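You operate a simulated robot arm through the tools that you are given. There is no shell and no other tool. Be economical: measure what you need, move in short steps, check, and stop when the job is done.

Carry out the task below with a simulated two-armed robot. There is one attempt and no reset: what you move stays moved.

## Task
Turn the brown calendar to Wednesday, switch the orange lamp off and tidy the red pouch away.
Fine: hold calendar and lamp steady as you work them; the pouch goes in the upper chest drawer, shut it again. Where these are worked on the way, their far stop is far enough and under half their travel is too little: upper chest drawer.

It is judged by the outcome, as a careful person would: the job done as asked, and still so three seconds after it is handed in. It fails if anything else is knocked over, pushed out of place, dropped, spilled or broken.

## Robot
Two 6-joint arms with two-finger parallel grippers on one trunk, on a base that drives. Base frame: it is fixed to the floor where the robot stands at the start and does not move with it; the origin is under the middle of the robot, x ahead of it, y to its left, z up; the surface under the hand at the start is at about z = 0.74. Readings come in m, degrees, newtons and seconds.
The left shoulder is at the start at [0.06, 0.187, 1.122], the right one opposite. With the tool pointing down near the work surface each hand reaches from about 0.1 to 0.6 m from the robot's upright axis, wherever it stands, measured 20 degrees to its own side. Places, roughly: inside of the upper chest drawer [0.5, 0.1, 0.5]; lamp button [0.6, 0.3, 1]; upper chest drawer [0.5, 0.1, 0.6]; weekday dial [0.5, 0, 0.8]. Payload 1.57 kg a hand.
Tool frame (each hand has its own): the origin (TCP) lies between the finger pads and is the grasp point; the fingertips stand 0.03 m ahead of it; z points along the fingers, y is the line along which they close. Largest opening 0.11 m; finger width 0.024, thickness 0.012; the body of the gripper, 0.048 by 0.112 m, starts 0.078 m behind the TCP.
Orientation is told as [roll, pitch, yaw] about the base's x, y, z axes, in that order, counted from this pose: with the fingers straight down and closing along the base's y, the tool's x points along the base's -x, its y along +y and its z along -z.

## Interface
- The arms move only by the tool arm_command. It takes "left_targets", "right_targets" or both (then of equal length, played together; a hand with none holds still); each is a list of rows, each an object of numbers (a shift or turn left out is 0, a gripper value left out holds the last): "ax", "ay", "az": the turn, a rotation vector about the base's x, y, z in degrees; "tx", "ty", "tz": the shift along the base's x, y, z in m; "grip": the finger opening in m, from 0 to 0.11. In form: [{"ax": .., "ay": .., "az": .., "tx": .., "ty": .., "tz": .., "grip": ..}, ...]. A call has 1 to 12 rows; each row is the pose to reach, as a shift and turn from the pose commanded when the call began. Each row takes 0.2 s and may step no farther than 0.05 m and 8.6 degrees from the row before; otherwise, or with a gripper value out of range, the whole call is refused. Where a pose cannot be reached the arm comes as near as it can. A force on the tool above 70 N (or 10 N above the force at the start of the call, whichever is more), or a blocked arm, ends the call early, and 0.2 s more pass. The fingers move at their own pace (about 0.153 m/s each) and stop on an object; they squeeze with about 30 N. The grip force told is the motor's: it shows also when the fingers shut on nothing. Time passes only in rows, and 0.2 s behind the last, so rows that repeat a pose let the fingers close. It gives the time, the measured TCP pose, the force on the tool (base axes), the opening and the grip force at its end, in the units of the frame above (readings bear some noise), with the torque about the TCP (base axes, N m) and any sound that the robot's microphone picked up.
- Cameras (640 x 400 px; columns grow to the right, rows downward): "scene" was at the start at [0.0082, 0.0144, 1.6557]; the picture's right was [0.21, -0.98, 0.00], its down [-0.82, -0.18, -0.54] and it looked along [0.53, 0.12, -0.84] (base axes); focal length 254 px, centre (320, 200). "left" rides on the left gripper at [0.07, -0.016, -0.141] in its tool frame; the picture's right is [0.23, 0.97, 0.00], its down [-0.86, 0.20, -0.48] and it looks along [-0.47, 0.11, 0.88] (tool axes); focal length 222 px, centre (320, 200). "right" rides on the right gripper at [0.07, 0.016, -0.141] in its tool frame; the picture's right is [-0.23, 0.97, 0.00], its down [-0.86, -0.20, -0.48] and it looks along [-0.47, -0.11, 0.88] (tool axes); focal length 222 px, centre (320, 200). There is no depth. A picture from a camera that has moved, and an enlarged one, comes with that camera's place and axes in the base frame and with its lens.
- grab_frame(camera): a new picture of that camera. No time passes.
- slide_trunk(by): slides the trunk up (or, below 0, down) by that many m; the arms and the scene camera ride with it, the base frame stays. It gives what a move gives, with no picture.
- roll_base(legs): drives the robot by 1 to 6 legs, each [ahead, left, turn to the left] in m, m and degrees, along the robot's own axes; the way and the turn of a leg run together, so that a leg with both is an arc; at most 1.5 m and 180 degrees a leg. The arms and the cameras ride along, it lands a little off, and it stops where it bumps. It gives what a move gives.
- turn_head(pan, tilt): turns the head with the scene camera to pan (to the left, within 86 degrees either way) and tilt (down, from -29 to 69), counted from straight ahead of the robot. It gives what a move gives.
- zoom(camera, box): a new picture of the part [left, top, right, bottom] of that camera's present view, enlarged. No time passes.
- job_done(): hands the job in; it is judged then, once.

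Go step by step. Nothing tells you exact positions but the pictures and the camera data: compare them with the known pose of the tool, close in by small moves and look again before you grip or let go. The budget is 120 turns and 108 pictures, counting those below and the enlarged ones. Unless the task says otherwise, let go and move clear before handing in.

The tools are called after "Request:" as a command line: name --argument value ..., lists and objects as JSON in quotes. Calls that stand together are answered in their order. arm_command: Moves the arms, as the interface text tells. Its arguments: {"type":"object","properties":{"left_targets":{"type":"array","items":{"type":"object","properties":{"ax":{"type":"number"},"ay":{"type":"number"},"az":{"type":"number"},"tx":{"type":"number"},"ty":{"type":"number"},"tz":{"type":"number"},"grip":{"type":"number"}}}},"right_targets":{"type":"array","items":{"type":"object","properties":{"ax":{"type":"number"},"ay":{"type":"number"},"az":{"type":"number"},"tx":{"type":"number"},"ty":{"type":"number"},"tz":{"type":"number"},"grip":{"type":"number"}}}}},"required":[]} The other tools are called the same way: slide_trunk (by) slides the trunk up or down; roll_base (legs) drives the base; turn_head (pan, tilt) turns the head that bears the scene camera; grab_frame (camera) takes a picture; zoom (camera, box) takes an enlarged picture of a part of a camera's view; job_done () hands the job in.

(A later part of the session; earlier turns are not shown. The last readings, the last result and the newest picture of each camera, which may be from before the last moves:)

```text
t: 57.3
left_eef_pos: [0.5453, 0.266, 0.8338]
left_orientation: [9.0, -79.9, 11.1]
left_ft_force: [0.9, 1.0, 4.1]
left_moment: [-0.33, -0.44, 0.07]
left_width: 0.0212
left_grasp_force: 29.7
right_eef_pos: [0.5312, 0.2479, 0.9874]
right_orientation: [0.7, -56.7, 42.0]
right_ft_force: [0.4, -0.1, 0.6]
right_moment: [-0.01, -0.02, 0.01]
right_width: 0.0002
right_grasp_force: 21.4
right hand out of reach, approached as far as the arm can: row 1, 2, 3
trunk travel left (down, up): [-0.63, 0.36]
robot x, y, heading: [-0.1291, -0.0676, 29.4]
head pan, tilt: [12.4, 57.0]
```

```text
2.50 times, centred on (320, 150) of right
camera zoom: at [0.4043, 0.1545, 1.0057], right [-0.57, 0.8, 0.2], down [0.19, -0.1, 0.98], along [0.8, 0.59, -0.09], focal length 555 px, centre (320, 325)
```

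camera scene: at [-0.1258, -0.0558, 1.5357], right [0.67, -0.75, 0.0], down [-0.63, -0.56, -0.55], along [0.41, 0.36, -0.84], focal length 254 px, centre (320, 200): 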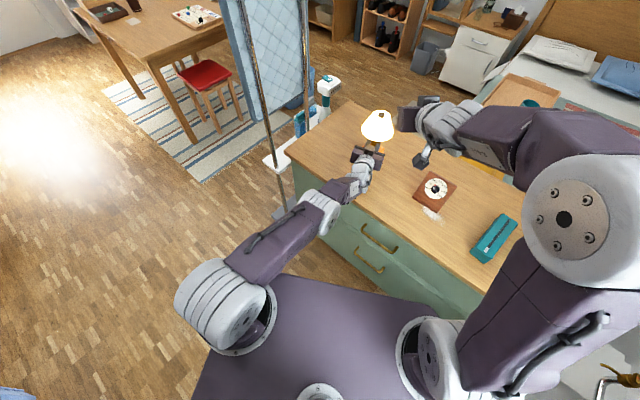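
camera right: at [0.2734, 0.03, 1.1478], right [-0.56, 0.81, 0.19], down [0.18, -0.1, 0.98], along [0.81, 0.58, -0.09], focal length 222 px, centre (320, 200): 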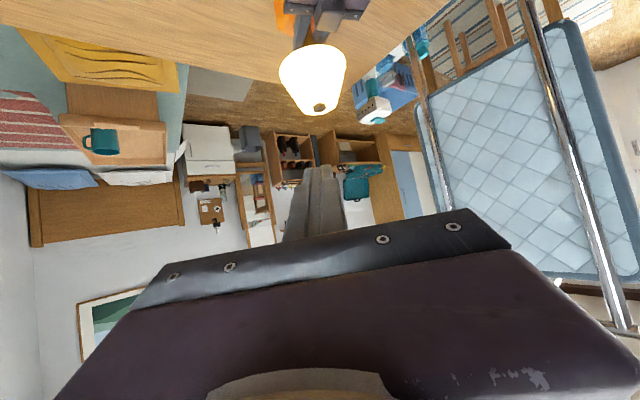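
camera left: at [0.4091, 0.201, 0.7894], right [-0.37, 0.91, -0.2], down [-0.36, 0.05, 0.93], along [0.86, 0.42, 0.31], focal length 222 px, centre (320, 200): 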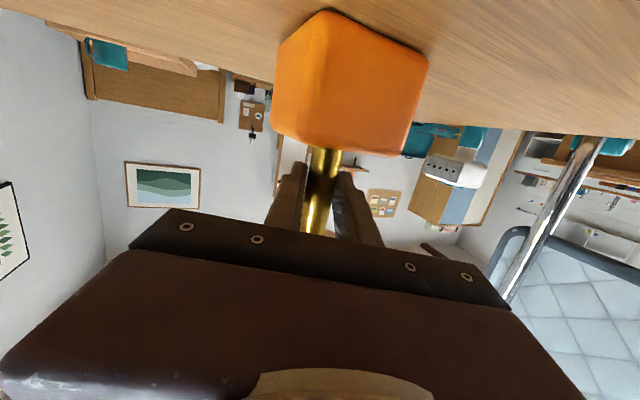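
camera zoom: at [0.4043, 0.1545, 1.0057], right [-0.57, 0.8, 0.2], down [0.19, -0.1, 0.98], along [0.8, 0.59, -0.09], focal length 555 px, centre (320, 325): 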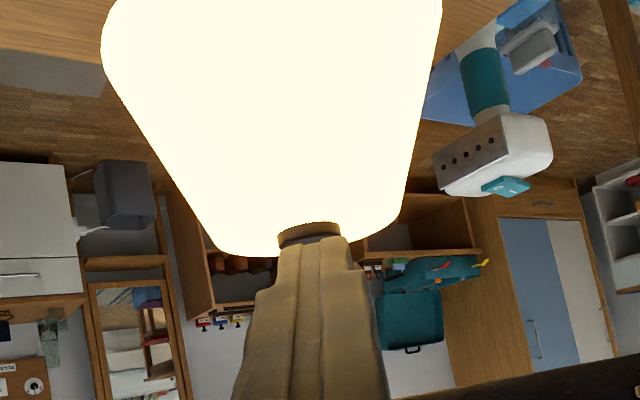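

Request:
arm_command --right_targets '[{"tx": 0.001, "tz": -0.005}, {"tx": 0.001, "tz": -0.01}, {"tx": 0.001, "tz": -0.015}]'

Request:
zoom --camera "right" --box '[240, 70, 400, 230]'

```text
t: 58.1
left_eef_pos: [0.5453, 0.2663, 0.8347]
left_orientation: [8.8, -79.8, 11.2]
left_ft_force: [20.7, 7.4, -5.7]
left_moment: [-0.7, -0.31, 0.06]
left_width: 0.022
left_grasp_force: 29.6
right_eef_pos: [0.5323, 0.2512, 0.9814]
right_orientation: [0.0, -58.0, 42.2]
right_ft_force: [-12.0, -2.9, 32.9]
right_moment: [0.29, -0.23, 0.51]
right_width: 0.0001
right_grasp_force: 20.5
right hand out of reach, approached as far as the arm can: row 1, 2
trunk travel left (down, up): [-0.63, 0.36]
robot x, y, heading: [-0.1222, -0.0728, 29.4]
head pan, tilt: [12.4, 57.0]
heard: click
```

```text
2.50 times, centred on (320, 150) of right
camera zoom: at [0.4044, 0.157, 0.9964], right [-0.57, 0.8, 0.19], down [0.17, -0.12, 0.98], along [0.81, 0.59, -0.07], focal length 555 px, centre (320, 325)
```

zoom: 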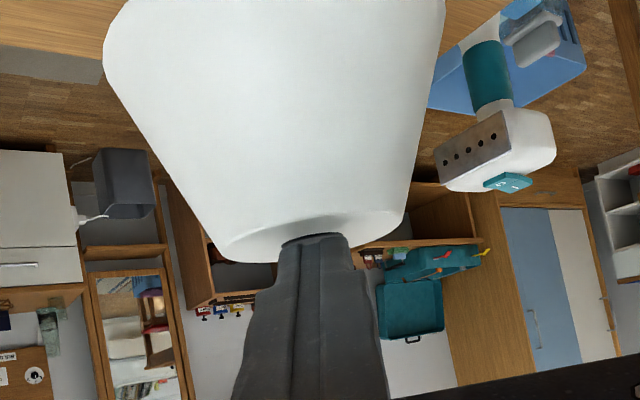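

Lamp clicked and is off. I'll lift the pressing hand away, then free the left hand.

Request:
arm_command --right_targets '[{"tz": 0.015}, {"tx": -0.01, "ty": -0.01, "tz": 0.045}, {"tx": -0.035, "ty": -0.035, "tz": 0.08}, {"tx": -0.06, "ty": -0.07, "tz": 0.1}, {"tx": -0.09, "ty": -0.105, "tz": 0.115}, {"tx": -0.11, "ty": -0.145, "tz": 0.125}, {"tx": -0.13, "ty": -0.185, "tz": 0.125}, {"tx": -0.15, "ty": -0.225, "tz": 0.125}, {"tx": -0.16, "ty": -0.27, "tz": 0.125}, {"tx": -0.17, "ty": -0.315, "tz": 0.125}]'

Request:
arm_command --left_targets '[{"grip": 0.05}, {"grip": 0.05}, {"grip": 0.05}, {"tx": -0.03, "ty": -0.011, "tz": 0.004}, {"tx": -0.06, "ty": -0.022, "tz": 0.008}, {"tx": -0.1, "ty": -0.036, "tz": 0.016}, {"tx": -0.13, "ty": -0.05, "tz": 0.05}]'

Request:
grab_frame --camera "scene"

```text
t: 60.3
left_eef_pos: [0.5457, 0.2658, 0.8341]
left_orientation: [9.1, -79.8, 10.9]
left_ft_force: [0.1, -0.1, 5.7]
left_moment: [-0.39, -0.4, 0.04]
left_width: 0.0214
left_grasp_force: 30.0
right_eef_pos: [0.3621, -0.0691, 1.0986]
right_orientation: [0.2, -57.1, 41.7]
right_ft_force: [0.2, -0.1, 0.0]
right_moment: [0.01, 0.03, 0.02]
right_width: 0.0
right_grasp_force: 20.8
trunk travel left (down, up): [-0.63, 0.36]
robot x, y, heading: [-0.1241, -0.073, 29.5]
head pan, tilt: [12.4, 57.0]
```

```text
t: 61.9
left_eef_pos: [0.4299, 0.211, 0.889]
left_orientation: [14.9, -79.6, 5.8]
left_ft_force: [-0.5, 0.1, 0.2]
left_moment: [0.0, -0.02, 0.0]
left_width: 0.0501
left_grasp_force: 0.1
left hand out of reach, approached as far as the arm can: row 6, 7
right_eef_pos: [0.3625, -0.0691, 1.0985]
right_orientation: [0.1, -57.1, 41.8]
right_ft_force: [-0.1, -0.2, -0.2]
right_moment: [0.01, 0.03, 0.04]
right_width: 0.0
right_grasp_force: 21.5
trunk travel left (down, up): [-0.63, 0.36]
robot x, y, heading: [-0.1233, -0.0745, 29.4]
head pan, tilt: [12.4, 57.0]
```

```text
42 pictures are left
camera scene: at [-0.1264, -0.058, 1.5357], right [0.67, -0.75, 0.0], down [-0.63, -0.56, -0.55], along [0.41, 0.36, -0.84], focal length 254 px, centre (320, 200)
```

scene: 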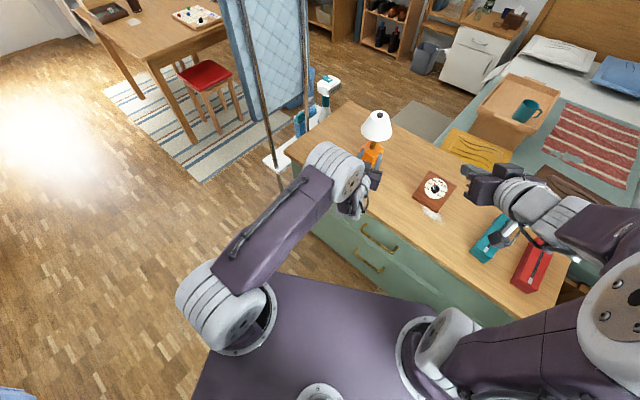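

Request:
slide_trunk --by 0.12

Request:
roll_base --legs '[[0, 0, -29.4], [0.154, -0.08, 0]]'

Request:
grab_frame --camera "scene"

```text
t: 63.4
left_eef_pos: [0.4311, 0.2118, 1.0069]
left_orientation: [14.5, -79.5, 6.0]
left_ft_force: [-0.1, 0.4, -0.3]
left_moment: [0.01, -0.01, 0.01]
left_width: 0.0498
left_grasp_force: 0.0
right_eef_pos: [0.3635, -0.0681, 1.2187]
right_orientation: [0.2, -57.1, 41.9]
right_ft_force: [0.7, 0.1, -0.8]
right_moment: [-0.01, -0.03, 0.03]
right_width: 0.0
right_grasp_force: 21.3
trunk travel left (down, up): [-0.75, 0.24]
robot x, y, heading: [-0.125, -0.0737, 29.6]
head pan, tilt: [12.4, 57.0]
```

```text
t: 66.3
left_eef_pos: [0.6555, -0.1772, 1.007]
left_orientation: [14.5, -79.6, -23.3]
left_ft_force: [0.3, 0.3, -0.5]
left_moment: [-0.03, -0.02, 0.0]
left_width: 0.0506
left_grasp_force: 0.0
right_eef_pos: [0.4598, -0.3893, 1.2189]
right_orientation: [-0.1, -57.1, 12.7]
right_ft_force: [-0.4, 0.6, 0.3]
right_moment: [0.02, 0.05, -0.03]
right_width: 0.0
right_grasp_force: 21.4
trunk travel left (down, up): [-0.75, 0.24]
robot x, y, heading: [0.0384, -0.1542, -0.0]
head pan, tilt: [12.4, 57.0]
```

```text
41 pictures are left
camera scene: at [0.0392, -0.1384, 1.6557], right [0.21, -0.98, 0.0], down [-0.82, -0.18, -0.55], along [0.53, 0.12, -0.84], focal length 254 px, centre (320, 200)
```

scene: 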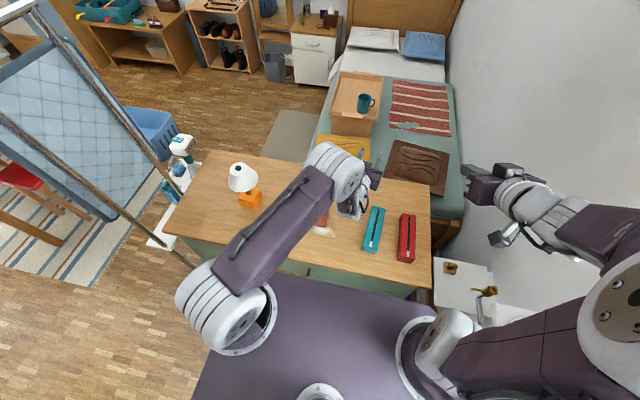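

Request:
arm_command --right_targets '[{"tx": 0.006, "ty": 0.002, "tz": -0.02, "ax": -0.8, "ay": 7.1, "az": -1.45, "grip": 0.11}, {"tx": 0.012, "ty": 0.004, "tz": -0.05, "ax": -1.6, "ay": 14.2, "az": -2.9}, {"tx": 0.018, "ty": 0.006, "tz": -0.08, "ax": -2.4, "ay": 21.3, "az": -4.35}, {"tx": 0.024, "ty": 0.008, "tz": -0.11, "ax": -3.15, "ay": 28.4, "az": -5.8}, {"tx": 0.03, "ty": 0.01, "tz": -0.145, "ax": -3.9, "ay": 35.5, "az": -7.25}, {"tx": 0.036, "ty": 0.012, "tz": -0.18, "ax": -4.7, "ay": 42.6, "az": -8.7}, {"tx": 0.042, "ty": 0.013, "tz": -0.22, "ax": -5.5, "ay": 49.7, "az": -10.15}, {"tx": 0.047, "ty": 0.013, "tz": -0.26, "ax": -6.3, "ay": 56.8, "az": -11.6}]'

Request:
grab_frame --camera "right"

```text
t: 68.1
left_eef_pos: [0.6589, -0.1791, 1.0051]
left_orientation: [14.4, -79.4, -23.2]
left_ft_force: [0.1, 0.1, -0.5]
left_moment: [0.03, 0.01, -0.02]
left_width: 0.0498
left_grasp_force: 0.0
right_eef_pos: [0.5112, -0.3776, 0.9558]
right_orientation: [-0.2, 0.3, -0.2]
right_ft_force: [-0.1, 0.0, -0.1]
right_moment: [0.01, 0.02, 0.01]
right_width: 0.11
right_grasp_force: 0.1
trunk travel left (down, up): [-0.75, 0.24]
robot x, y, heading: [0.0339, -0.1548, -0.1]
head pan, tilt: [12.4, 57.0]
```

```text
40 pictures are left
camera right: at [0.4409, -0.3606, 1.097], right [0.23, 0.97, 0.0], down [0.86, -0.2, 0.48], along [0.46, -0.11, -0.88], focal length 222 px, centre (320, 200)
```

right: 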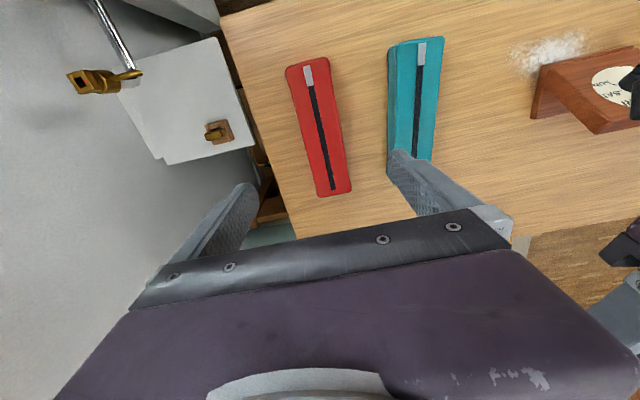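

Request:
arm_command --right_targets '[{"ty": 0.003, "tz": -0.045, "grip": 0.1}, {"ty": 0.003, "tz": -0.09, "grip": 0.1}, {"ty": 0.003, "tz": -0.13, "grip": 0.1}, {"ty": 0.003, "tz": -0.16, "grip": 0.1}, {"ty": 0.003, "tz": -0.178, "grip": 0.1}]'

Request:
grab_frame --camera "right"

```text
t: 69.3
left_eef_pos: [0.6575, -0.1785, 1.007]
left_orientation: [14.5, -79.5, -23.4]
left_ft_force: [0.2, 0.5, 0.0]
left_moment: [0.01, 0.01, -0.01]
left_width: 0.0502
left_grasp_force: 0.2
right_eef_pos: [0.5072, -0.3742, 0.7809]
right_orientation: [-0.1, 0.1, -0.2]
right_ft_force: [0.5, 0.1, 0.0]
right_moment: [0.02, 0.02, -0.02]
right_width: 0.1001
right_grasp_force: 0.0
trunk travel left (down, up): [-0.75, 0.24]
robot x, y, heading: [0.0304, -0.1563, -0.1]
head pan, tilt: [12.4, 57.0]
```

```text
39 pictures are left
camera right: at [0.4374, -0.3563, 0.9216], right [0.23, 0.97, 0.0], down [0.85, -0.2, 0.48], along [0.47, -0.11, -0.88], focal length 222 px, centre (320, 200)
```

right: 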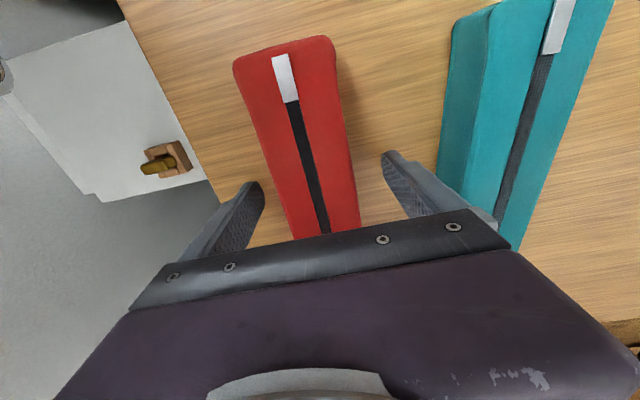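

Request:
arm_command --right_targets '[{"tz": -0.004, "grip": 0.06}, {"tz": -0.004, "grip": 0.03}, {"tz": -0.004, "grip": 0.02}, {"tz": -0.004, "grip": 0.02}, {"tz": 0.03}, {"tz": 0.07}, {"tz": 0.11}]'

Request:
grab_frame --camera "right"

```text
t: 70.9
left_eef_pos: [0.657, -0.1789, 1.0079]
left_orientation: [14.5, -79.6, -23.4]
left_ft_force: [0.6, 0.6, 0.2]
left_moment: [0.01, 0.0, -0.01]
left_width: 0.0499
left_grasp_force: 0.1
right_eef_pos: [0.5041, -0.3736, 0.8906]
right_orientation: [-0.2, 0.1, -0.1]
right_ft_force: [-0.1, 0.4, -2.2]
right_moment: [0.01, -0.02, 0.03]
right_width: 0.0574
right_grasp_force: 30.2
trunk travel left (down, up): [-0.75, 0.24]
robot x, y, heading: [0.0334, -0.1562, -0.4]
head pan, tilt: [12.4, 57.0]
```

```text
38 pictures are left
camera right: at [0.4348, -0.3565, 1.031], right [0.23, 0.97, 0.0], down [0.86, -0.2, 0.48], along [0.46, -0.11, -0.88], focal length 222 px, centre (320, 200)
```

right: 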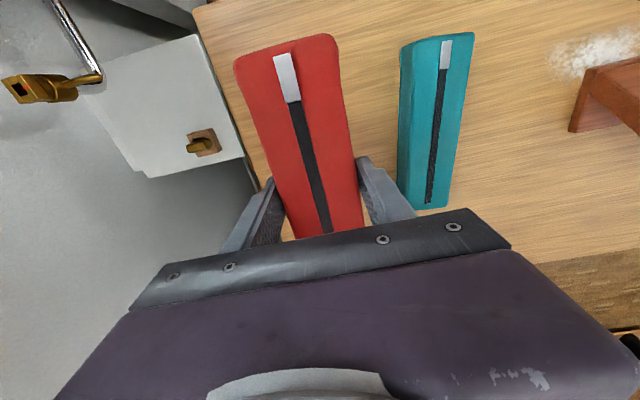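

Request:
arm_command --right_targets '[{"tx": -0.03, "tz": 0.035}, {"tx": -0.06, "tz": 0.07}, {"tx": -0.09, "tz": 0.1}]'

Request:
turn_head --pan 86 --tilt 40

Request:
grab_frame --camera "scene"

Request:
turn_head --pan -86 --tilt 40

Request:
grab_frame --camera "scene"

Request:
turn_head --pan 0 --tilt 57

```text
t: 71.7
left_eef_pos: [0.6557, -0.1782, 1.0062]
left_orientation: [14.6, -79.5, -23.5]
left_ft_force: [-1.0, -0.4, -0.6]
left_moment: [0.02, -0.01, -0.03]
left_width: 0.0502
left_grasp_force: 0.1
right_eef_pos: [0.4151, -0.3737, 0.9899]
right_orientation: [-0.2, 0.0, 0.0]
right_ft_force: [-0.7, 0.9, -1.3]
right_moment: [0.01, -0.03, 0.02]
right_width: 0.0576
right_grasp_force: 30.1
trunk travel left (down, up): [-0.75, 0.24]
robot x, y, heading: [0.0327, -0.1509, 0.1]
head pan, tilt: [12.4, 57.0]
```

```text
t: 73.2
left_eef_pos: [0.6568, -0.1776, 1.0062]
left_orientation: [14.5, -79.4, -23.4]
left_ft_force: [0.1, 0.4, -0.6]
left_moment: [0.0, 0.02, 0.0]
left_width: 0.05
left_grasp_force: 0.1
right_eef_pos: [0.4174, -0.3725, 0.9893]
right_orientation: [-0.1, 0.0, -0.1]
right_ft_force: [1.5, 0.6, -2.1]
right_moment: [0.02, 0.01, -0.01]
right_width: 0.0578
right_grasp_force: 29.8
trunk travel left (down, up): [-0.75, 0.24]
robot x, y, heading: [0.0318, -0.156, -0.2]
head pan, tilt: [85.9, 40.0]
```

```text
37 pictures are left
camera scene: at [-0.0204, -0.0698, 1.6789], right [1.0, -0.07, 0.0], down [-0.05, -0.64, -0.77], along [0.06, 0.76, -0.64], focal length 254 px, centre (320, 200)
```

scene: 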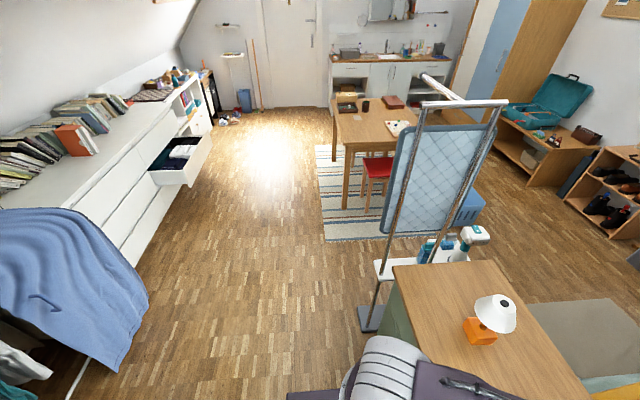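

```text
t: 75.8
left_eef_pos: [0.6568, -0.1791, 1.0057]
left_orientation: [14.6, -79.5, -23.5]
left_ft_force: [-0.5, 0.4, -0.6]
left_moment: [0.01, -0.02, -0.01]
left_width: 0.05
left_grasp_force: 0.1
right_eef_pos: [0.4169, -0.3731, 0.9892]
right_orientation: [-0.1, 0.0, -0.1]
right_ft_force: [-0.5, -0.2, -1.2]
right_moment: [-0.01, 0.02, -0.04]
right_width: 0.0577
right_grasp_force: 30.1
trunk travel left (down, up): [-0.75, 0.24]
robot x, y, heading: [0.0364, -0.1519, 0.3]
head pan, tilt: [-85.9, 40.0]
```

```text
36 pictures are left
camera scene: at [-0.0207, -0.2394, 1.6788], right [-1.0, -0.07, 0.0], down [-0.05, 0.64, -0.77], along [0.05, -0.76, -0.64], focal length 254 px, centre (320, 200)
```

scene: 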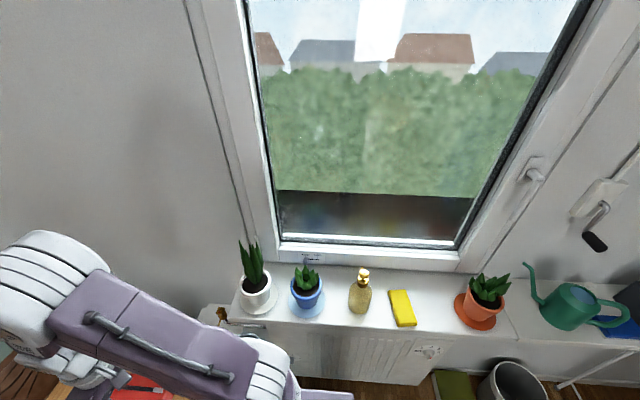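

```text
t: 77.4
left_eef_pos: [0.6584, -0.1774, 1.0064]
left_orientation: [14.7, -79.4, -23.3]
left_ft_force: [-0.1, -0.7, 0.7]
left_moment: [0.01, 0.01, 0.0]
left_width: 0.0502
left_grasp_force: 0.0
right_eef_pos: [0.417, -0.3728, 0.9898]
right_orientation: [-0.1, 0.0, -0.1]
right_ft_force: [0.1, 0.3, -1.8]
right_moment: [-0.02, 0.01, -0.01]
right_width: 0.0576
right_grasp_force: 30.1
trunk travel left (down, up): [-0.75, 0.24]
robot x, y, heading: [0.0335, -0.154, -0.3]
head pan, tilt: [0.0, 57.0]
```

Request:
roll_base --legs '[[-0.42, 0.155, 0]]'

Request:
grab_frame --camera "scene"

```text
t: 80.1
left_eef_pos: [0.2353, -0.0192, 1.0067]
left_orientation: [14.5, -79.5, -22.7]
left_ft_force: [0.2, -0.3, 0.8]
left_moment: [0.0, 0.0, -0.01]
left_width: 0.0502
left_grasp_force: 0.1
right_eef_pos: [-0.0047, -0.2157, 0.9889]
right_orientation: [-0.1, 0.1, 0.5]
right_ft_force: [-0.4, 0.2, -2.1]
right_moment: [0.02, 0.0, 0.02]
right_width: 0.0576
right_grasp_force: 29.8
trunk travel left (down, up): [-0.75, 0.24]
robot x, y, heading: [-0.3899, 0.0038, 0.4]
head pan, tilt: [0.0, 57.0]
```

```text
35 pictures are left
camera scene: at [-0.3794, -0.0017, 1.6557], right [0.01, -1.0, 0.0], down [-0.84, -0.01, -0.54], along [0.54, 0.0, -0.84], focal length 254 px, centre (320, 200)
```

scene: 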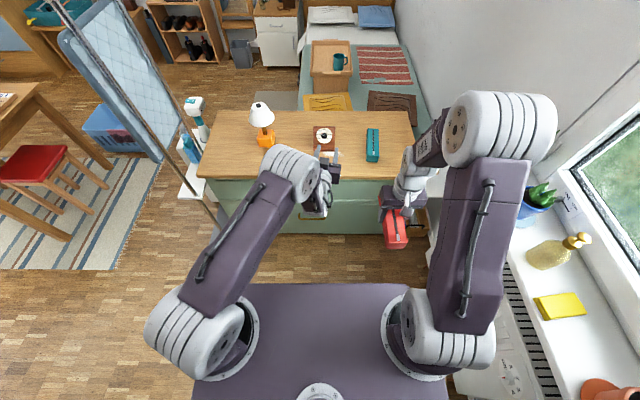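

Request:
zoom --camera "scene" --box '[200, 160, 400, 250]'

```text
3.20 times, centred on (300, 205) of scene
camera zoom: at [-0.3794, -0.0017, 1.6557], right [0.01, -1.0, 0.0], down [-0.84, -0.01, -0.54], along [0.54, 0.0, -0.84], focal length 814 px, centre (384, 184)
```

zoom: 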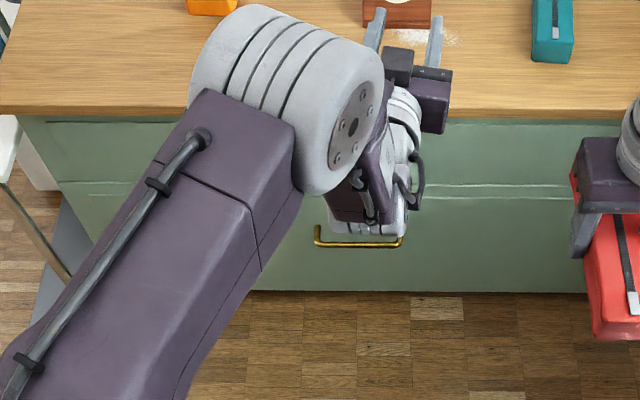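

Request:
arm_command --left_targets '[{"ax": 7.6, "ay": 0.55, "az": -1.8, "tx": -0.01, "ty": 0.006}, {"ax": 15.2, "ay": 1.1, "az": -3.6, "tx": -0.02, "ty": 0.012}, {"ax": 22.8, "ay": 1.65, "az": -5.45, "tx": -0.03, "ty": 0.018}, {"ax": 30.4, "ay": 2.2, "az": -7.3, "tx": -0.04, "ty": 0.024}, {"ax": 38, "ay": 2.7, "az": -9.1, "tx": -0.05, "ty": 0.03, "tz": -0.005}, {"ax": 45.6, "ay": 3.3, "az": -10.9, "tx": -0.06, "ty": 0.036, "tz": -0.015}, {"ax": 53.2, "ay": 3.8, "az": -12.7, "tx": -0.065, "ty": 0.042, "tz": -0.025}, {"ax": 60.8, "ay": 4.4, "az": -14.5, "tx": -0.07, "ty": 0.048, "tz": -0.035}, {"ax": 68.4, "ay": 4.9, "az": -16.4, "tx": -0.075, "ty": 0.054, "tz": -0.045}, {"ax": 76, "ay": 5.5, "az": -18.2, "tx": -0.075, "ty": 0.06, "tz": -0.055}, {"ax": 83.6, "ay": 6, "az": -20, "tx": -0.075, "ty": 0.064, "tz": -0.057}]'

Request:
slide_trunk --by -0.25

Request:
grab_frame --camera "left"

Request:
grab_frame --camera "scene"

```text
t: 82.5
left_eef_pos: [0.1592, 0.0447, 0.9489]
left_orientation: [64.8, 0.2, -90.1]
left_ft_force: [-0.2, -0.2, -0.2]
left_moment: [0.01, 0.01, 0.0]
left_width: 0.0503
left_grasp_force: 0.1
right_eef_pos: [-0.0058, -0.2163, 0.9897]
right_orientation: [-0.1, 0.0, 0.4]
right_ft_force: [0.6, -0.7, -2.0]
right_moment: [0.02, -0.03, 0.01]
right_width: 0.0576
right_grasp_force: 29.8
trunk travel left (down, up): [-0.75, 0.24]
robot x, y, heading: [-0.3915, -0.0006, 0.8]
head pan, tilt: [0.0, 57.0]
```

```text
t: 85.1
left_eef_pos: [0.16, 0.0434, 0.6995]
left_orientation: [64.9, 0.0, -90.1]
left_ft_force: [-0.2, 0.0, 0.0]
left_moment: [0.01, -0.04, 0.0]
left_width: 0.05
left_grasp_force: 0.0
right_eef_pos: [-0.0043, -0.2166, 0.7396]
right_orientation: [0.0, 0.1, 0.5]
right_ft_force: [0.4, -0.4, -1.9]
right_moment: [-0.03, -0.01, -0.05]
right_width: 0.0578
right_grasp_force: 29.5
trunk travel left (down, up): [-0.5, 0.49]
robot x, y, heading: [-0.3911, -0.0012, 0.3]
head pan, tilt: [0.0, 57.0]
```

```text
33 pictures are left
camera left: at [0.0252, 0.1136, 0.7455], right [0.41, 0.23, 0.88], down [-0.35, -0.85, 0.38], along [0.84, -0.47, -0.27], focal length 222 px, centre (320, 200)
```

left: 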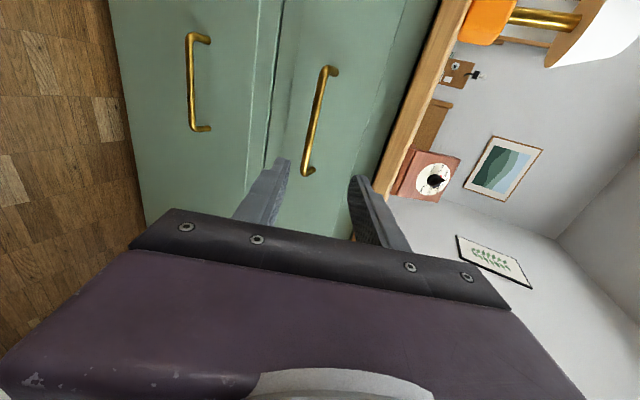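

```text
32 pictures are left
camera scene: at [-0.3804, -0.0014, 1.4057], right [0.01, -1.0, 0.0], down [-0.84, -0.01, -0.54], along [0.54, 0.0, -0.84], focal length 254 px, centre (320, 200)
```

scene: 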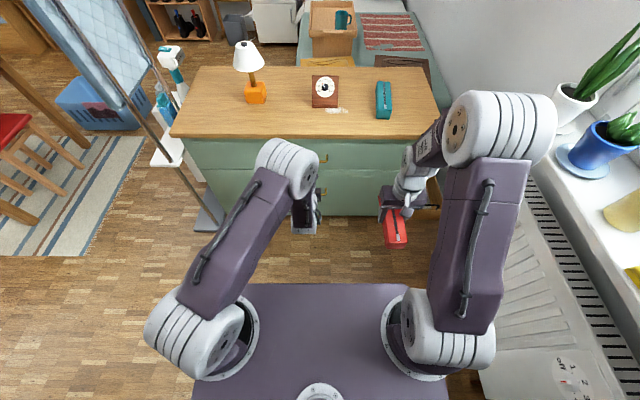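

Request:
arm_command --left_targets '[{"tx": 0.036, "ty": 0.002, "tz": -0.02}, {"tx": 0.072, "ty": 0.004, "tz": -0.04}, {"tx": 0.105, "ty": 0.006, "tz": -0.056}, {"tx": 0.13, "ty": 0.007, "tz": -0.067}]'

Request:
grab_frame --camera "left"

```text
t: 86.1
left_eef_pos: [0.2904, 0.0523, 0.6343]
left_orientation: [64.8, 0.0, -90.0]
left_ft_force: [-1.3, -0.2, 0.1]
left_moment: [0.03, 0.0, -0.01]
left_width: 0.0496
left_grasp_force: 0.0
right_eef_pos: [-0.0055, -0.2167, 0.7405]
right_orientation: [-0.1, 0.1, 0.5]
right_ft_force: [-0.6, -0.5, -1.4]
right_moment: [0.0, 0.01, -0.01]
right_width: 0.0576
right_grasp_force: 30.0
trunk travel left (down, up): [-0.5, 0.49]
robot x, y, heading: [-0.3908, 0.0009, 0.6]
head pan, tilt: [0.0, 57.0]
```

```text
31 pictures are left
camera left: at [0.1562, 0.1217, 0.6781], right [0.41, 0.23, 0.88], down [-0.35, -0.85, 0.38], along [0.84, -0.47, -0.28], focal length 222 px, centre (320, 200)
```

left: 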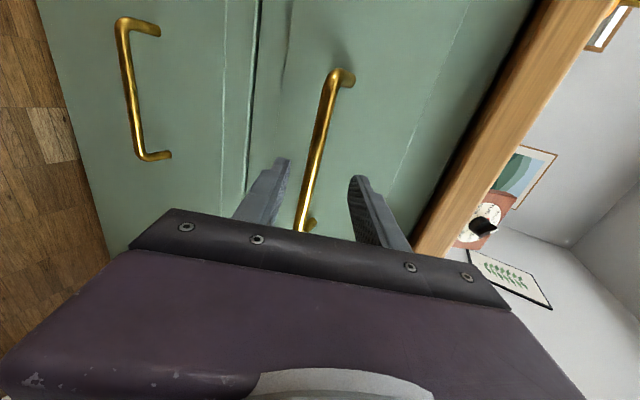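

Request:
arm_command --left_targets '[{"tx": 0.009, "tz": -0.004}, {"tx": 0.018, "tz": -0.008}]'

Request:
zoom --camera "left" --box '[240, 60, 400, 260]'

```text
t: 86.7
left_eef_pos: [0.3074, 0.0509, 0.6241]
left_orientation: [64.8, 0.0, -90.0]
left_ft_force: [-0.5, 0.2, 0.4]
left_moment: [-0.01, 0.02, 0.0]
left_width: 0.05
left_grasp_force: 0.0
right_eef_pos: [-0.0055, -0.2157, 0.7382]
right_orientation: [-0.1, 0.0, 0.6]
right_ft_force: [-0.8, -0.2, -2.4]
right_moment: [0.01, -0.01, 0.01]
right_width: 0.0575
right_grasp_force: 29.6
trunk travel left (down, up): [-0.5, 0.49]
robot x, y, heading: [-0.3907, -0.0041, 0.6]
head pan, tilt: [0.0, 57.0]
```

```text
2.00 times, centred on (320, 160) of left
camera zoom: at [0.1734, 0.121, 0.67], right [0.41, 0.23, 0.88], down [-0.35, -0.85, 0.38], along [0.84, -0.47, -0.27], focal length 444 px, centre (320, 280)
```

zoom: 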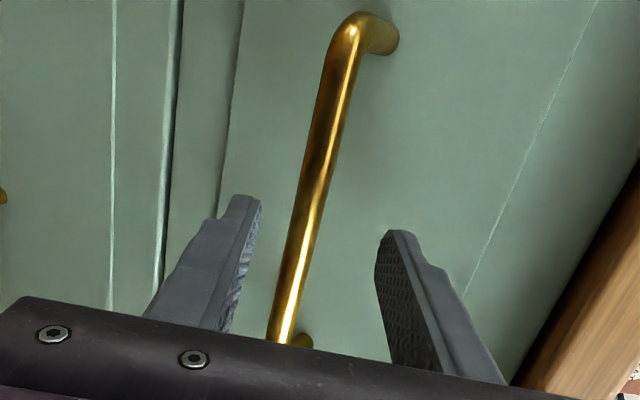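

Request:
arm_command --left_targets '[{"tx": 0.003, "tz": -0.005, "grip": 0.03}, {"tx": 0.003, "tz": -0.005, "grip": 0.01}, {"tx": 0.003, "tz": -0.005, "grip": 0.0}, {"tx": 0.003, "tz": -0.005, "grip": 0.0}]'

Request:
zoom --camera "left" --box '[240, 60, 400, 260]'

```text
t: 87.7
left_eef_pos: [0.3082, 0.0515, 0.6164]
left_orientation: [64.4, 0.0, -90.1]
left_ft_force: [-15.8, -0.9, -15.1]
left_moment: [0.24, 0.38, -0.17]
left_width: 0.0117
left_grasp_force: 29.3
right_eef_pos: [-0.0042, -0.2162, 0.739]
right_orientation: [0.0, 0.1, 0.5]
right_ft_force: [-0.5, -0.5, -2.7]
right_moment: [0.0, 0.01, 0.05]
right_width: 0.0575
right_grasp_force: 30.4
trunk travel left (down, up): [-0.5, 0.49]
robot x, y, heading: [-0.3882, -0.0019, 0.7]
head pan, tilt: [0.0, 57.0]
```

```text
2.00 times, centred on (320, 160) of left
camera zoom: at [0.1749, 0.1207, 0.6629], right [0.42, 0.23, 0.88], down [-0.35, -0.86, 0.39], along [0.84, -0.47, -0.28], focal length 444 px, centre (320, 280)
```

zoom: 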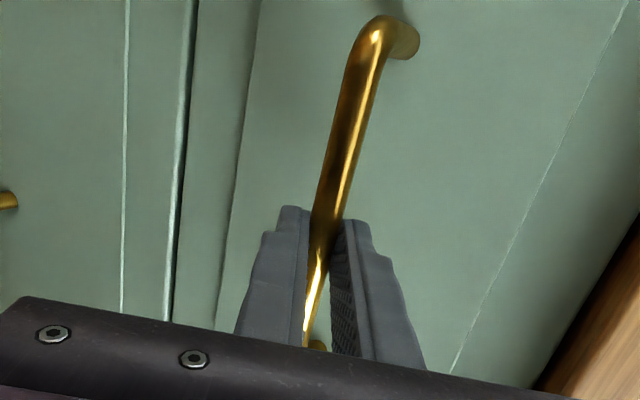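

Request:
roll_base --legs '[[-0.08, 0, 0]]'

Request:
grab_frame --camera "scene"

```text
t: 88.8
left_eef_pos: [0.2333, 0.0513, 0.6168]
left_orientation: [64.6, 0.0, -90.0]
left_ft_force: [1.6, 1.8, -25.1]
left_moment: [0.42, 0.29, 0.05]
left_width: 0.0119
left_grasp_force: 28.9
right_eef_pos: [-0.0811, -0.2162, 0.737]
right_orientation: [-0.1, 0.3, 0.5]
right_ft_force: [-0.4, -0.1, -1.2]
right_moment: [0.02, 0.0, 0.02]
right_width: 0.0577
right_grasp_force: 29.8
trunk travel left (down, up): [-0.5, 0.49]
robot x, y, heading: [-0.4698, -0.0022, 0.5]
head pan, tilt: [0.0, 57.0]
```

```text
28 pictures are left
camera scene: at [-0.4553, -0.0017, 1.4055], right [0.01, -1.0, 0.0], down [-0.84, -0.01, -0.54], along [0.54, 0.0, -0.84], focal length 254 px, centre (320, 200)
```

scene: 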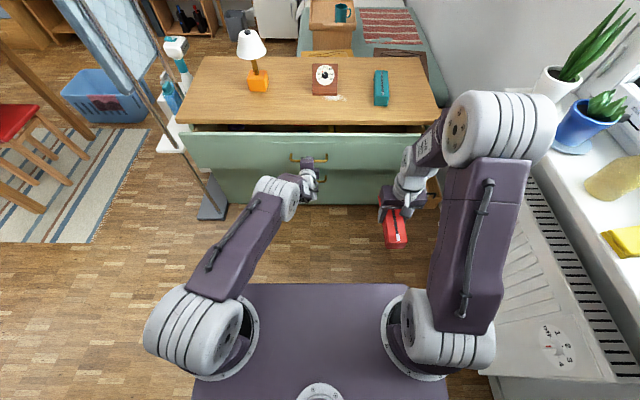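

Request:
roll_base --legs '[[-0.09, 0, 0]]'

Request:
roll_base --legs '[[-0.08, 0, 0]]'

Request:
grab_frame --camera "scene"

```text
t: 89.9
left_eef_pos: [0.1414, 0.0513, 0.616]
left_orientation: [64.4, -0.2, -89.9]
left_ft_force: [1.1, 9.4, -13.7]
left_moment: [0.61, 0.13, 0.21]
left_width: 0.0118
left_grasp_force: 28.8
right_eef_pos: [-0.1725, -0.2172, 0.7393]
right_orientation: [-0.1, 0.0, 0.4]
right_ft_force: [-0.2, -0.9, -2.4]
right_moment: [0.01, 0.0, 0.0]
right_width: 0.0576
right_grasp_force: 29.8
trunk travel left (down, up): [-0.5, 0.49]
robot x, y, heading: [-0.5587, -0.002, 0.7]
head pan, tilt: [0.0, 57.0]
```

```text
t: 90.9
left_eef_pos: [0.0609, 0.0509, 0.6176]
left_orientation: [64.3, -0.1, -90.0]
left_ft_force: [1.7, 8.7, -8.7]
left_moment: [0.62, 0.03, 0.27]
left_width: 0.0118
left_grasp_force: 29.3
right_eef_pos: [-0.2535, -0.217, 0.7397]
right_orientation: [-0.3, 0.2, 0.4]
right_ft_force: [-0.4, 0.1, -2.6]
right_moment: [0.02, -0.02, 0.02]
right_width: 0.0578
right_grasp_force: 30.1
trunk travel left (down, up): [-0.5, 0.49]
robot x, y, heading: [-0.6366, -0.0009, 0.2]
head pan, tilt: [0.0, 57.0]
```

```text
27 pictures are left
camera scene: at [-0.628, -0.0022, 1.4056], right [0.01, -1.0, 0.0], down [-0.84, -0.01, -0.54], along [0.54, 0.0, -0.84], focal length 254 px, centre (320, 200)
```

scene: 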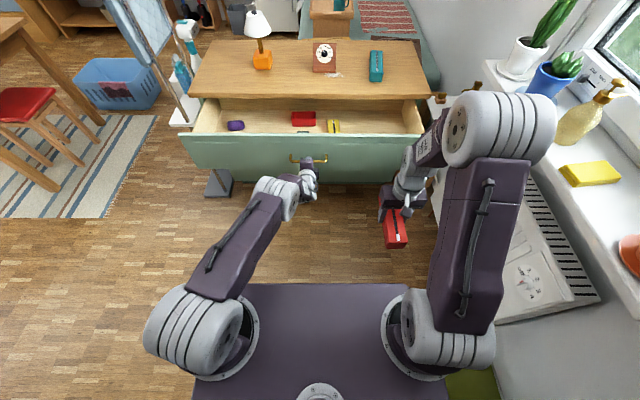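

Request:
arm_command --left_targets '[{"grip": 0.05}, {"grip": 0.05}, {"tx": -0.03, "tz": 0.012}, {"tx": -0.06, "tz": 0.025}, {"tx": -0.07, "ty": 0.03, "tz": 0.07}, {"tx": -0.07, "ty": 0.05, "tz": 0.115}, {"tx": -0.07, "ty": 0.06, "tz": 0.16}, {"tx": -0.07, "ty": 0.07, "tz": 0.205}, {"tx": -0.07, "ty": 0.08, "tz": 0.25}, {"tx": -0.07, "ty": 0.08, "tz": 0.29}]' --right_targets '[{"tz": 0.0}, {"tz": 0.01}, {"tz": 0.03}, {"tz": 0.06}, {"tz": 0.09}, {"tz": 0.12}, {"tz": 0.14}, {"tz": 0.16}, {"tz": 0.18}, {"tz": 0.18}]'

Request:
roll_base --legs '[[0.3, -0.03, 0]]'

Request:
grab_frame --camera "scene"

Request:
grab_frame --camera "right"

```text
refused: row 5 steps farther than a row can; nothing moved
```

```text
t: 92.9
left_eef_pos: [0.3311, 0.0162, 0.6053]
left_orientation: [62.6, 0.1, -90.5]
left_ft_force: [-40.0, 4.1, 27.1]
left_moment: [-0.28, 0.01, 0.02]
left_width: 0.0117
left_grasp_force: 28.9
right_eef_pos: [0.0274, -0.2478, 0.7424]
right_orientation: [-0.2, -0.4, 0.0]
right_ft_force: [0.6, -0.8, -2.4]
right_moment: [0.02, 0.01, 0.0]
right_width: 0.0578
right_grasp_force: 29.6
trunk travel left (down, up): [-0.5, 0.49]
robot x, y, heading: [-0.3518, -0.0316, -0.1]
head pan, tilt: [0.0, 57.0]
stopped in leg 1: the force on the tool passed its limit at 229 N (the readings are from after the stop); the commanded pose is now the measured one
```

```text
26 pictures are left
camera scene: at [-0.3528, -0.0297, 1.4059], right [0.0, -1.0, 0.0], down [-0.83, 0.0, -0.55], along [0.55, 0.0, -0.83], focal length 254 px, centre (320, 200)
```

scene: 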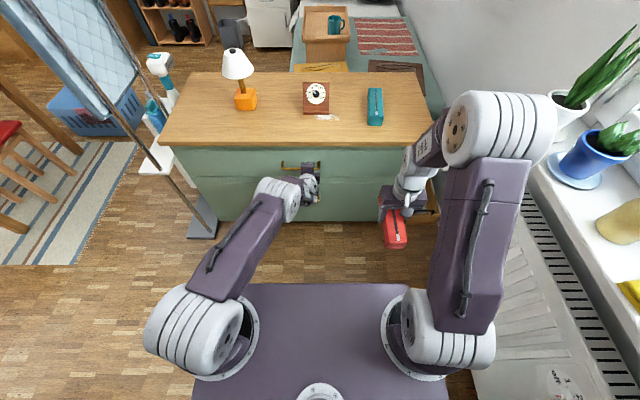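

```text
25 pictures are left
camera right: at [-0.0449, -0.2309, 0.8827], right [0.23, 0.97, 0.0], down [0.85, -0.2, 0.49], along [0.47, -0.11, -0.87], focal length 222 px, centre (320, 200)
```

right: 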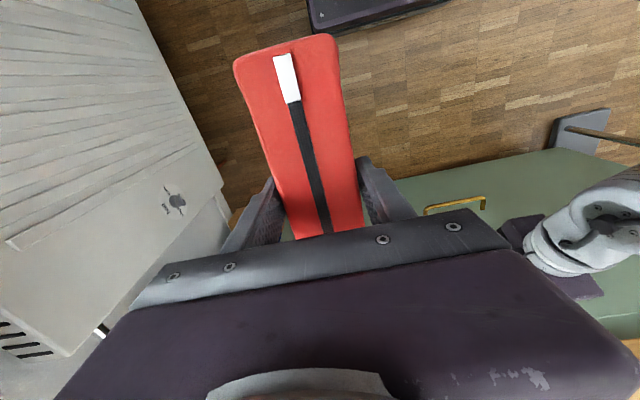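

The last arm call was refused while the drive went through, so the drawer was pushed shut again. Everything on top is still standing, so I'll relax the left hand and regrip the handle.

Request:
arm_command --left_targets '[{"tx": -0.002, "grip": 0.04}, {"tx": -0.004, "grip": 0.04}, {"tx": -0.015, "ty": 0.0, "tz": 0.006, "grip": 0.04}, {"tx": -0.022, "ty": 0.018, "tz": 0.009}, {"tx": -0.022, "ty": 0.035, "tz": 0.012}]'

Request:
zoom --camera "left" --box '[240, 60, 400, 260]'

Request:
zoom --camera "scene" --box '[150, 40, 450, 230]'

```text
t: 94.1
left_eef_pos: [0.314, 0.0511, 0.6125]
left_orientation: [62.0, 0.1, -90.8]
left_ft_force: [0.3, 0.0, 0.0]
left_moment: [0.02, 0.01, -0.02]
left_width: 0.0399
left_grasp_force: 0.1
right_eef_pos: [0.0321, -0.2481, 0.7392]
right_orientation: [-0.1, 0.0, -0.1]
right_ft_force: [0.3, -0.2, -1.8]
right_moment: [-0.01, 0.01, 0.04]
right_width: 0.0575
right_grasp_force: 30.1
trunk travel left (down, up): [-0.5, 0.49]
robot x, y, heading: [-0.3506, -0.0246, 0.0]
head pan, tilt: [0.0, 57.0]
```

```text
2.00 times, centred on (320, 160) of left
camera zoom: at [0.1824, 0.1215, 0.6641], right [0.46, 0.22, 0.86], down [-0.34, -0.85, 0.4], along [0.82, -0.47, -0.32], focal length 444 px, centre (320, 280)
```

zoom: 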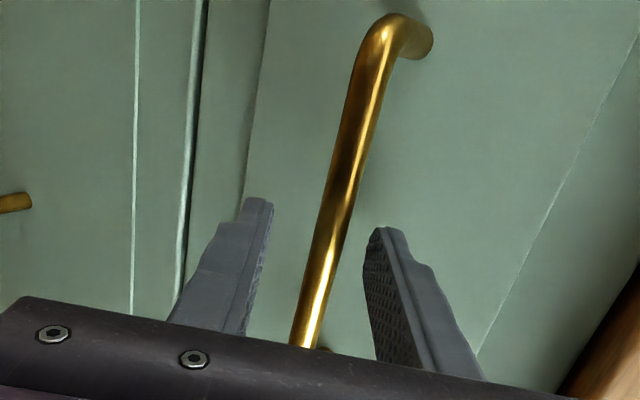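

```text
2.11 times, centred on (300, 135) of scene
camera zoom: at [-0.3416, -0.0299, 1.4057], right [0.0, -1.0, 0.0], down [-0.84, 0.0, -0.54], along [0.54, 0.0, -0.84], focal length 536 px, centre (362, 337)
```

zoom: 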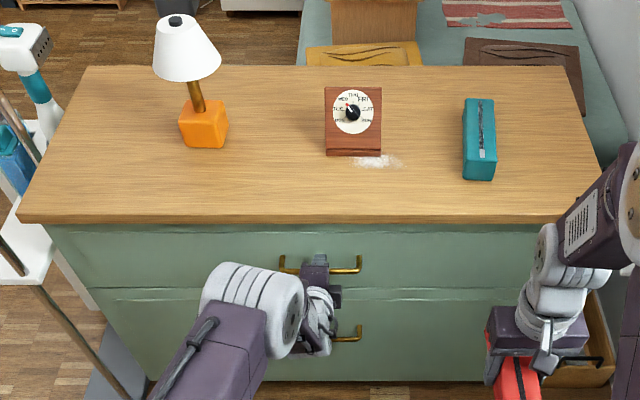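

Request:
arm_command --left_targets '[{"tx": -0.003, "tz": 0.001, "grip": 0.02}, {"tx": -0.003, "tz": 0.001, "grip": 0.0}, {"tx": -0.003, "tz": 0.001, "grip": 0.0}]'

```text
t: 94.9
left_eef_pos: [0.3105, 0.0507, 0.6155]
left_orientation: [62.3, 0.1, -90.6]
left_ft_force: [4.0, 2.3, 13.6]
left_moment: [-0.16, -0.2, 0.15]
left_width: 0.012
left_grasp_force: 29.2
right_eef_pos: [0.0313, -0.2483, 0.7408]
right_orientation: [-0.3, 0.0, -0.1]
right_ft_force: [0.1, -0.7, -2.4]
right_moment: [-0.04, 0.0, -0.01]
right_width: 0.0574
right_grasp_force: 29.8
trunk travel left (down, up): [-0.5, 0.49]
robot x, y, heading: [-0.3521, -0.0304, 0.1]
head pan, tilt: [0.0, 57.0]
```

Request:
roll_base --legs '[[-0.13, 0, 0], [-0.12, 0, 0]]'

```text
t: 97.1
left_eef_pos: [0.0572, 0.0507, 0.6156]
left_orientation: [62.3, 0.1, -90.7]
left_ft_force: [1.4, 18.6, 19.1]
left_moment: [0.15, -0.33, 0.74]
left_width: 0.0119
left_grasp_force: 28.9
right_eef_pos: [-0.2225, -0.2483, 0.7412]
right_orientation: [-0.2, -0.2, -0.1]
right_ft_force: [-0.5, -0.1, -2.0]
right_moment: [-0.01, 0.0, 0.01]
right_width: 0.058
right_grasp_force: 29.9
trunk travel left (down, up): [-0.5, 0.49]
robot x, y, heading: [-0.606, -0.03, -0.1]
head pan, tilt: [0.0, 57.0]
```

Request:
arm_command --left_targets '[{"grip": 0.05}, {"grip": 0.05}, {"tx": -0.03, "tz": 0.014}, {"tx": -0.06, "tz": 0.028}, {"tx": -0.068, "ty": 0.015, "tz": 0.065}, {"tx": -0.068, "ty": 0.03, "tz": 0.105}, {"tx": -0.068, "ty": 0.04, "tz": 0.145}, {"tx": -0.068, "ty": 0.05, "tz": 0.185}, {"tx": -0.068, "ty": 0.06, "tz": 0.225}, {"tx": -0.068, "ty": 0.07, "tz": 0.265}, {"tx": -0.068, "ty": 0.08, "tz": 0.29}]' --right_targets '[{"tz": 0.0}, {"tz": 0.01}, {"tz": 0.03}, {"tz": 0.06}, {"tz": 0.09}, {"tz": 0.12}, {"tz": 0.14}, {"tz": 0.16}, {"tz": 0.18}, {"tz": 0.18}, {"tz": 0.18}]'

```text
t: 99.5
left_eef_pos: [-0.0092, 0.1127, 0.9101]
left_orientation: [61.9, 0.5, -89.9]
left_ft_force: [-0.1, 0.0, -0.4]
left_moment: [0.01, 0.02, 0.0]
left_width: 0.05
left_grasp_force: 0.0
left hand out of reach, approached as far as the arm can: row 6, 7, 8, 9, 10, 11
right_eef_pos: [-0.2202, -0.2491, 0.9189]
right_orientation: [-0.1, 0.0, -0.2]
right_ft_force: [0.3, 0.4, -1.8]
right_moment: [-0.03, -0.05, 0.0]
right_width: 0.0579
right_grasp_force: 30.2
trunk travel left (down, up): [-0.5, 0.49]
robot x, y, heading: [-0.6051, -0.0256, -0.2]
head pan, tilt: [0.0, 57.0]
```

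Request:
roll_base --legs '[[0.27, 0, 0]]'

Request:
grab_frame --camera "scene"

Request:
grab_frame --camera "right"

```text
t: 101.4
left_eef_pos: [0.2676, 0.1108, 0.9096]
left_orientation: [61.9, 0.5, -90.1]
left_ft_force: [-0.3, 1.1, 0.4]
left_moment: [-0.01, 0.01, 0.01]
left_width: 0.0501
left_grasp_force: 0.1
right_eef_pos: [0.0551, -0.2506, 0.9197]
right_orientation: [-0.2, 0.0, -0.3]
right_ft_force: [0.1, 0.3, -1.2]
right_moment: [0.0, 0.01, -0.02]
right_width: 0.0578
right_grasp_force: 30.4
trunk travel left (down, up): [-0.5, 0.49]
robot x, y, heading: [-0.3279, -0.0305, -0.2]
head pan, tilt: [0.0, 57.0]
```

```text
22 pictures are left
camera scene: at [-0.3175, -0.0307, 1.4057], right [0.0, -1.0, 0.0], down [-0.84, 0.0, -0.54], along [0.54, 0.0, -0.84], focal length 254 px, centre (320, 200)
```

scene: 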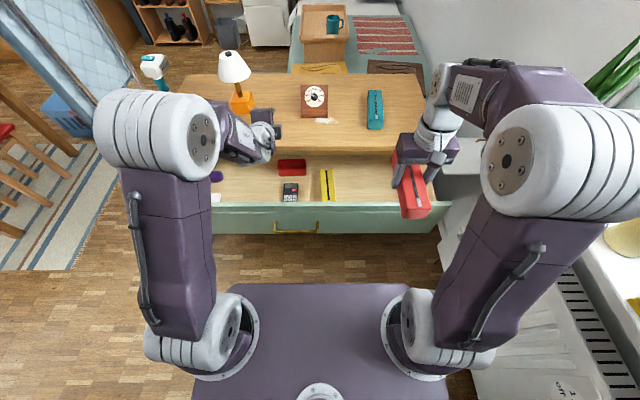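

```text
21 pictures are left
camera right: at [-0.0145, -0.2332, 1.0603], right [0.23, 0.97, 0.0], down [0.85, -0.2, 0.48], along [0.46, -0.11, -0.88], focal length 222 px, centre (320, 200)
```

right: 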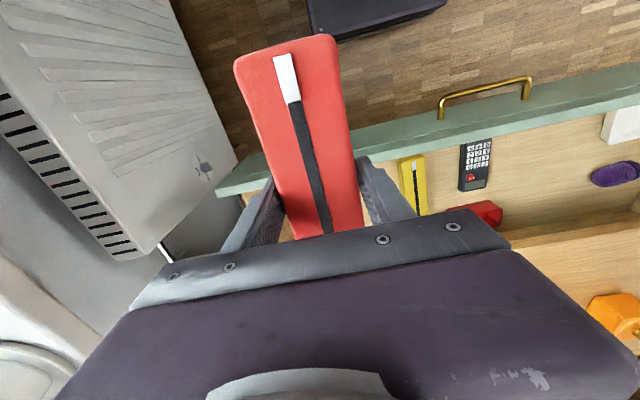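

Request:
arm_command --right_targets '[{"tx": 0.041}, {"tx": 0.082}, {"tx": 0.123}, {"tx": 0.163}, {"tx": 0.163, "tz": -0.045}, {"tx": 0.163, "tz": -0.09}, {"tx": 0.163, "tz": -0.13}]'

Request:
grab_frame --camera "right"

Request:
grab_frame --camera "scene"

```text
t: 103.0
left_eef_pos: [0.2686, 0.11, 0.9085]
left_orientation: [62.0, 0.5, -90.2]
left_ft_force: [0.3, -0.5, 0.8]
left_moment: [0.01, 0.0, 0.03]
left_width: 0.0501
left_grasp_force: 0.1
right_eef_pos: [0.2171, -0.2531, 0.7899]
right_orientation: [-0.1, 0.0, -0.4]
right_ft_force: [0.1, 0.7, -1.5]
right_moment: [-0.01, 0.0, -0.01]
right_width: 0.0578
right_grasp_force: 30.4
trunk travel left (down, up): [-0.5, 0.49]
robot x, y, heading: [-0.3263, -0.0315, -0.4]
head pan, tilt: [0.0, 57.0]
```

```text
20 pictures are left
camera right: at [0.1466, -0.2348, 0.9305], right [0.23, 0.97, 0.0], down [0.85, -0.2, 0.48], along [0.46, -0.11, -0.88], focal length 222 px, centre (320, 200)
```

right: 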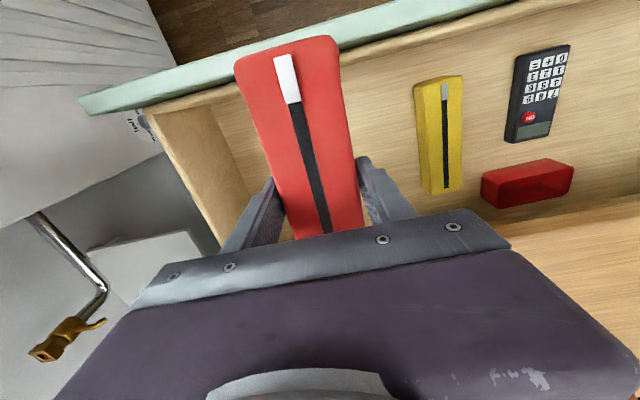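

```text
19 pictures are left
camera scene: at [-0.3178, -0.0309, 1.4057], right [0.0, -1.0, 0.0], down [-0.84, 0.0, -0.54], along [0.54, 0.0, -0.84], focal length 254 px, centre (320, 200)
```

scene: 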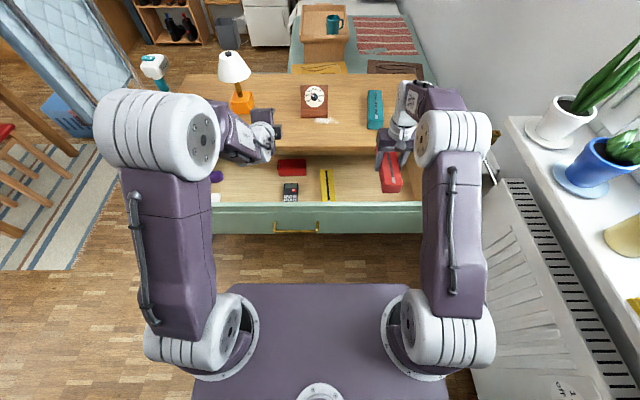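

Request:
arm_command --right_targets '[{"tz": 0.01, "az": 8}, {"tz": 0.01, "az": 16}, {"tz": 0.01, "az": 24}, {"tz": 0.01, "az": 32}, {"tz": 0.01, "az": 40}, {"tz": 0.01, "az": 48}, {"tz": 0.01, "az": 56}, {"tz": 0.01, "az": 64}, {"tz": 0.01, "az": 72}, {"tz": 0.01, "az": 80}]'

Request:
grab_frame --camera "right"

```text
t: 105.2
left_eef_pos: [0.2674, 0.1107, 0.9086]
left_orientation: [61.9, 0.5, -90.2]
left_ft_force: [-0.7, 0.1, 0.1]
left_moment: [0.03, 0.01, 0.03]
left_width: 0.0501
left_grasp_force: 0.0
right_eef_pos: [0.2189, -0.2511, 0.7987]
right_orientation: [0.0, -0.1, 79.9]
right_ft_force: [-0.2, 0.4, -2.1]
right_moment: [-0.01, 0.0, 0.01]
right_width: 0.0578
right_grasp_force: 29.6
trunk travel left (down, up): [-0.5, 0.49]
robot x, y, heading: [-0.3295, -0.0288, -0.1]
head pan, tilt: [0.0, 57.0]
```

```text
18 pictures are left
camera right: at [0.1891, -0.3161, 0.9404], right [-0.92, 0.4, 0.0], down [0.35, 0.81, 0.48], along [0.19, 0.44, -0.88], focal length 222 px, centre (320, 200)
```

right: 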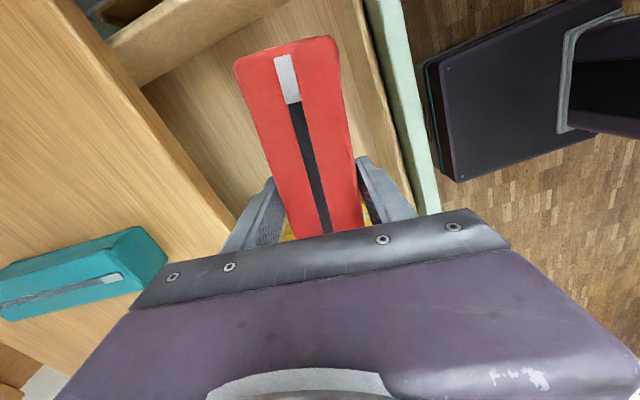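

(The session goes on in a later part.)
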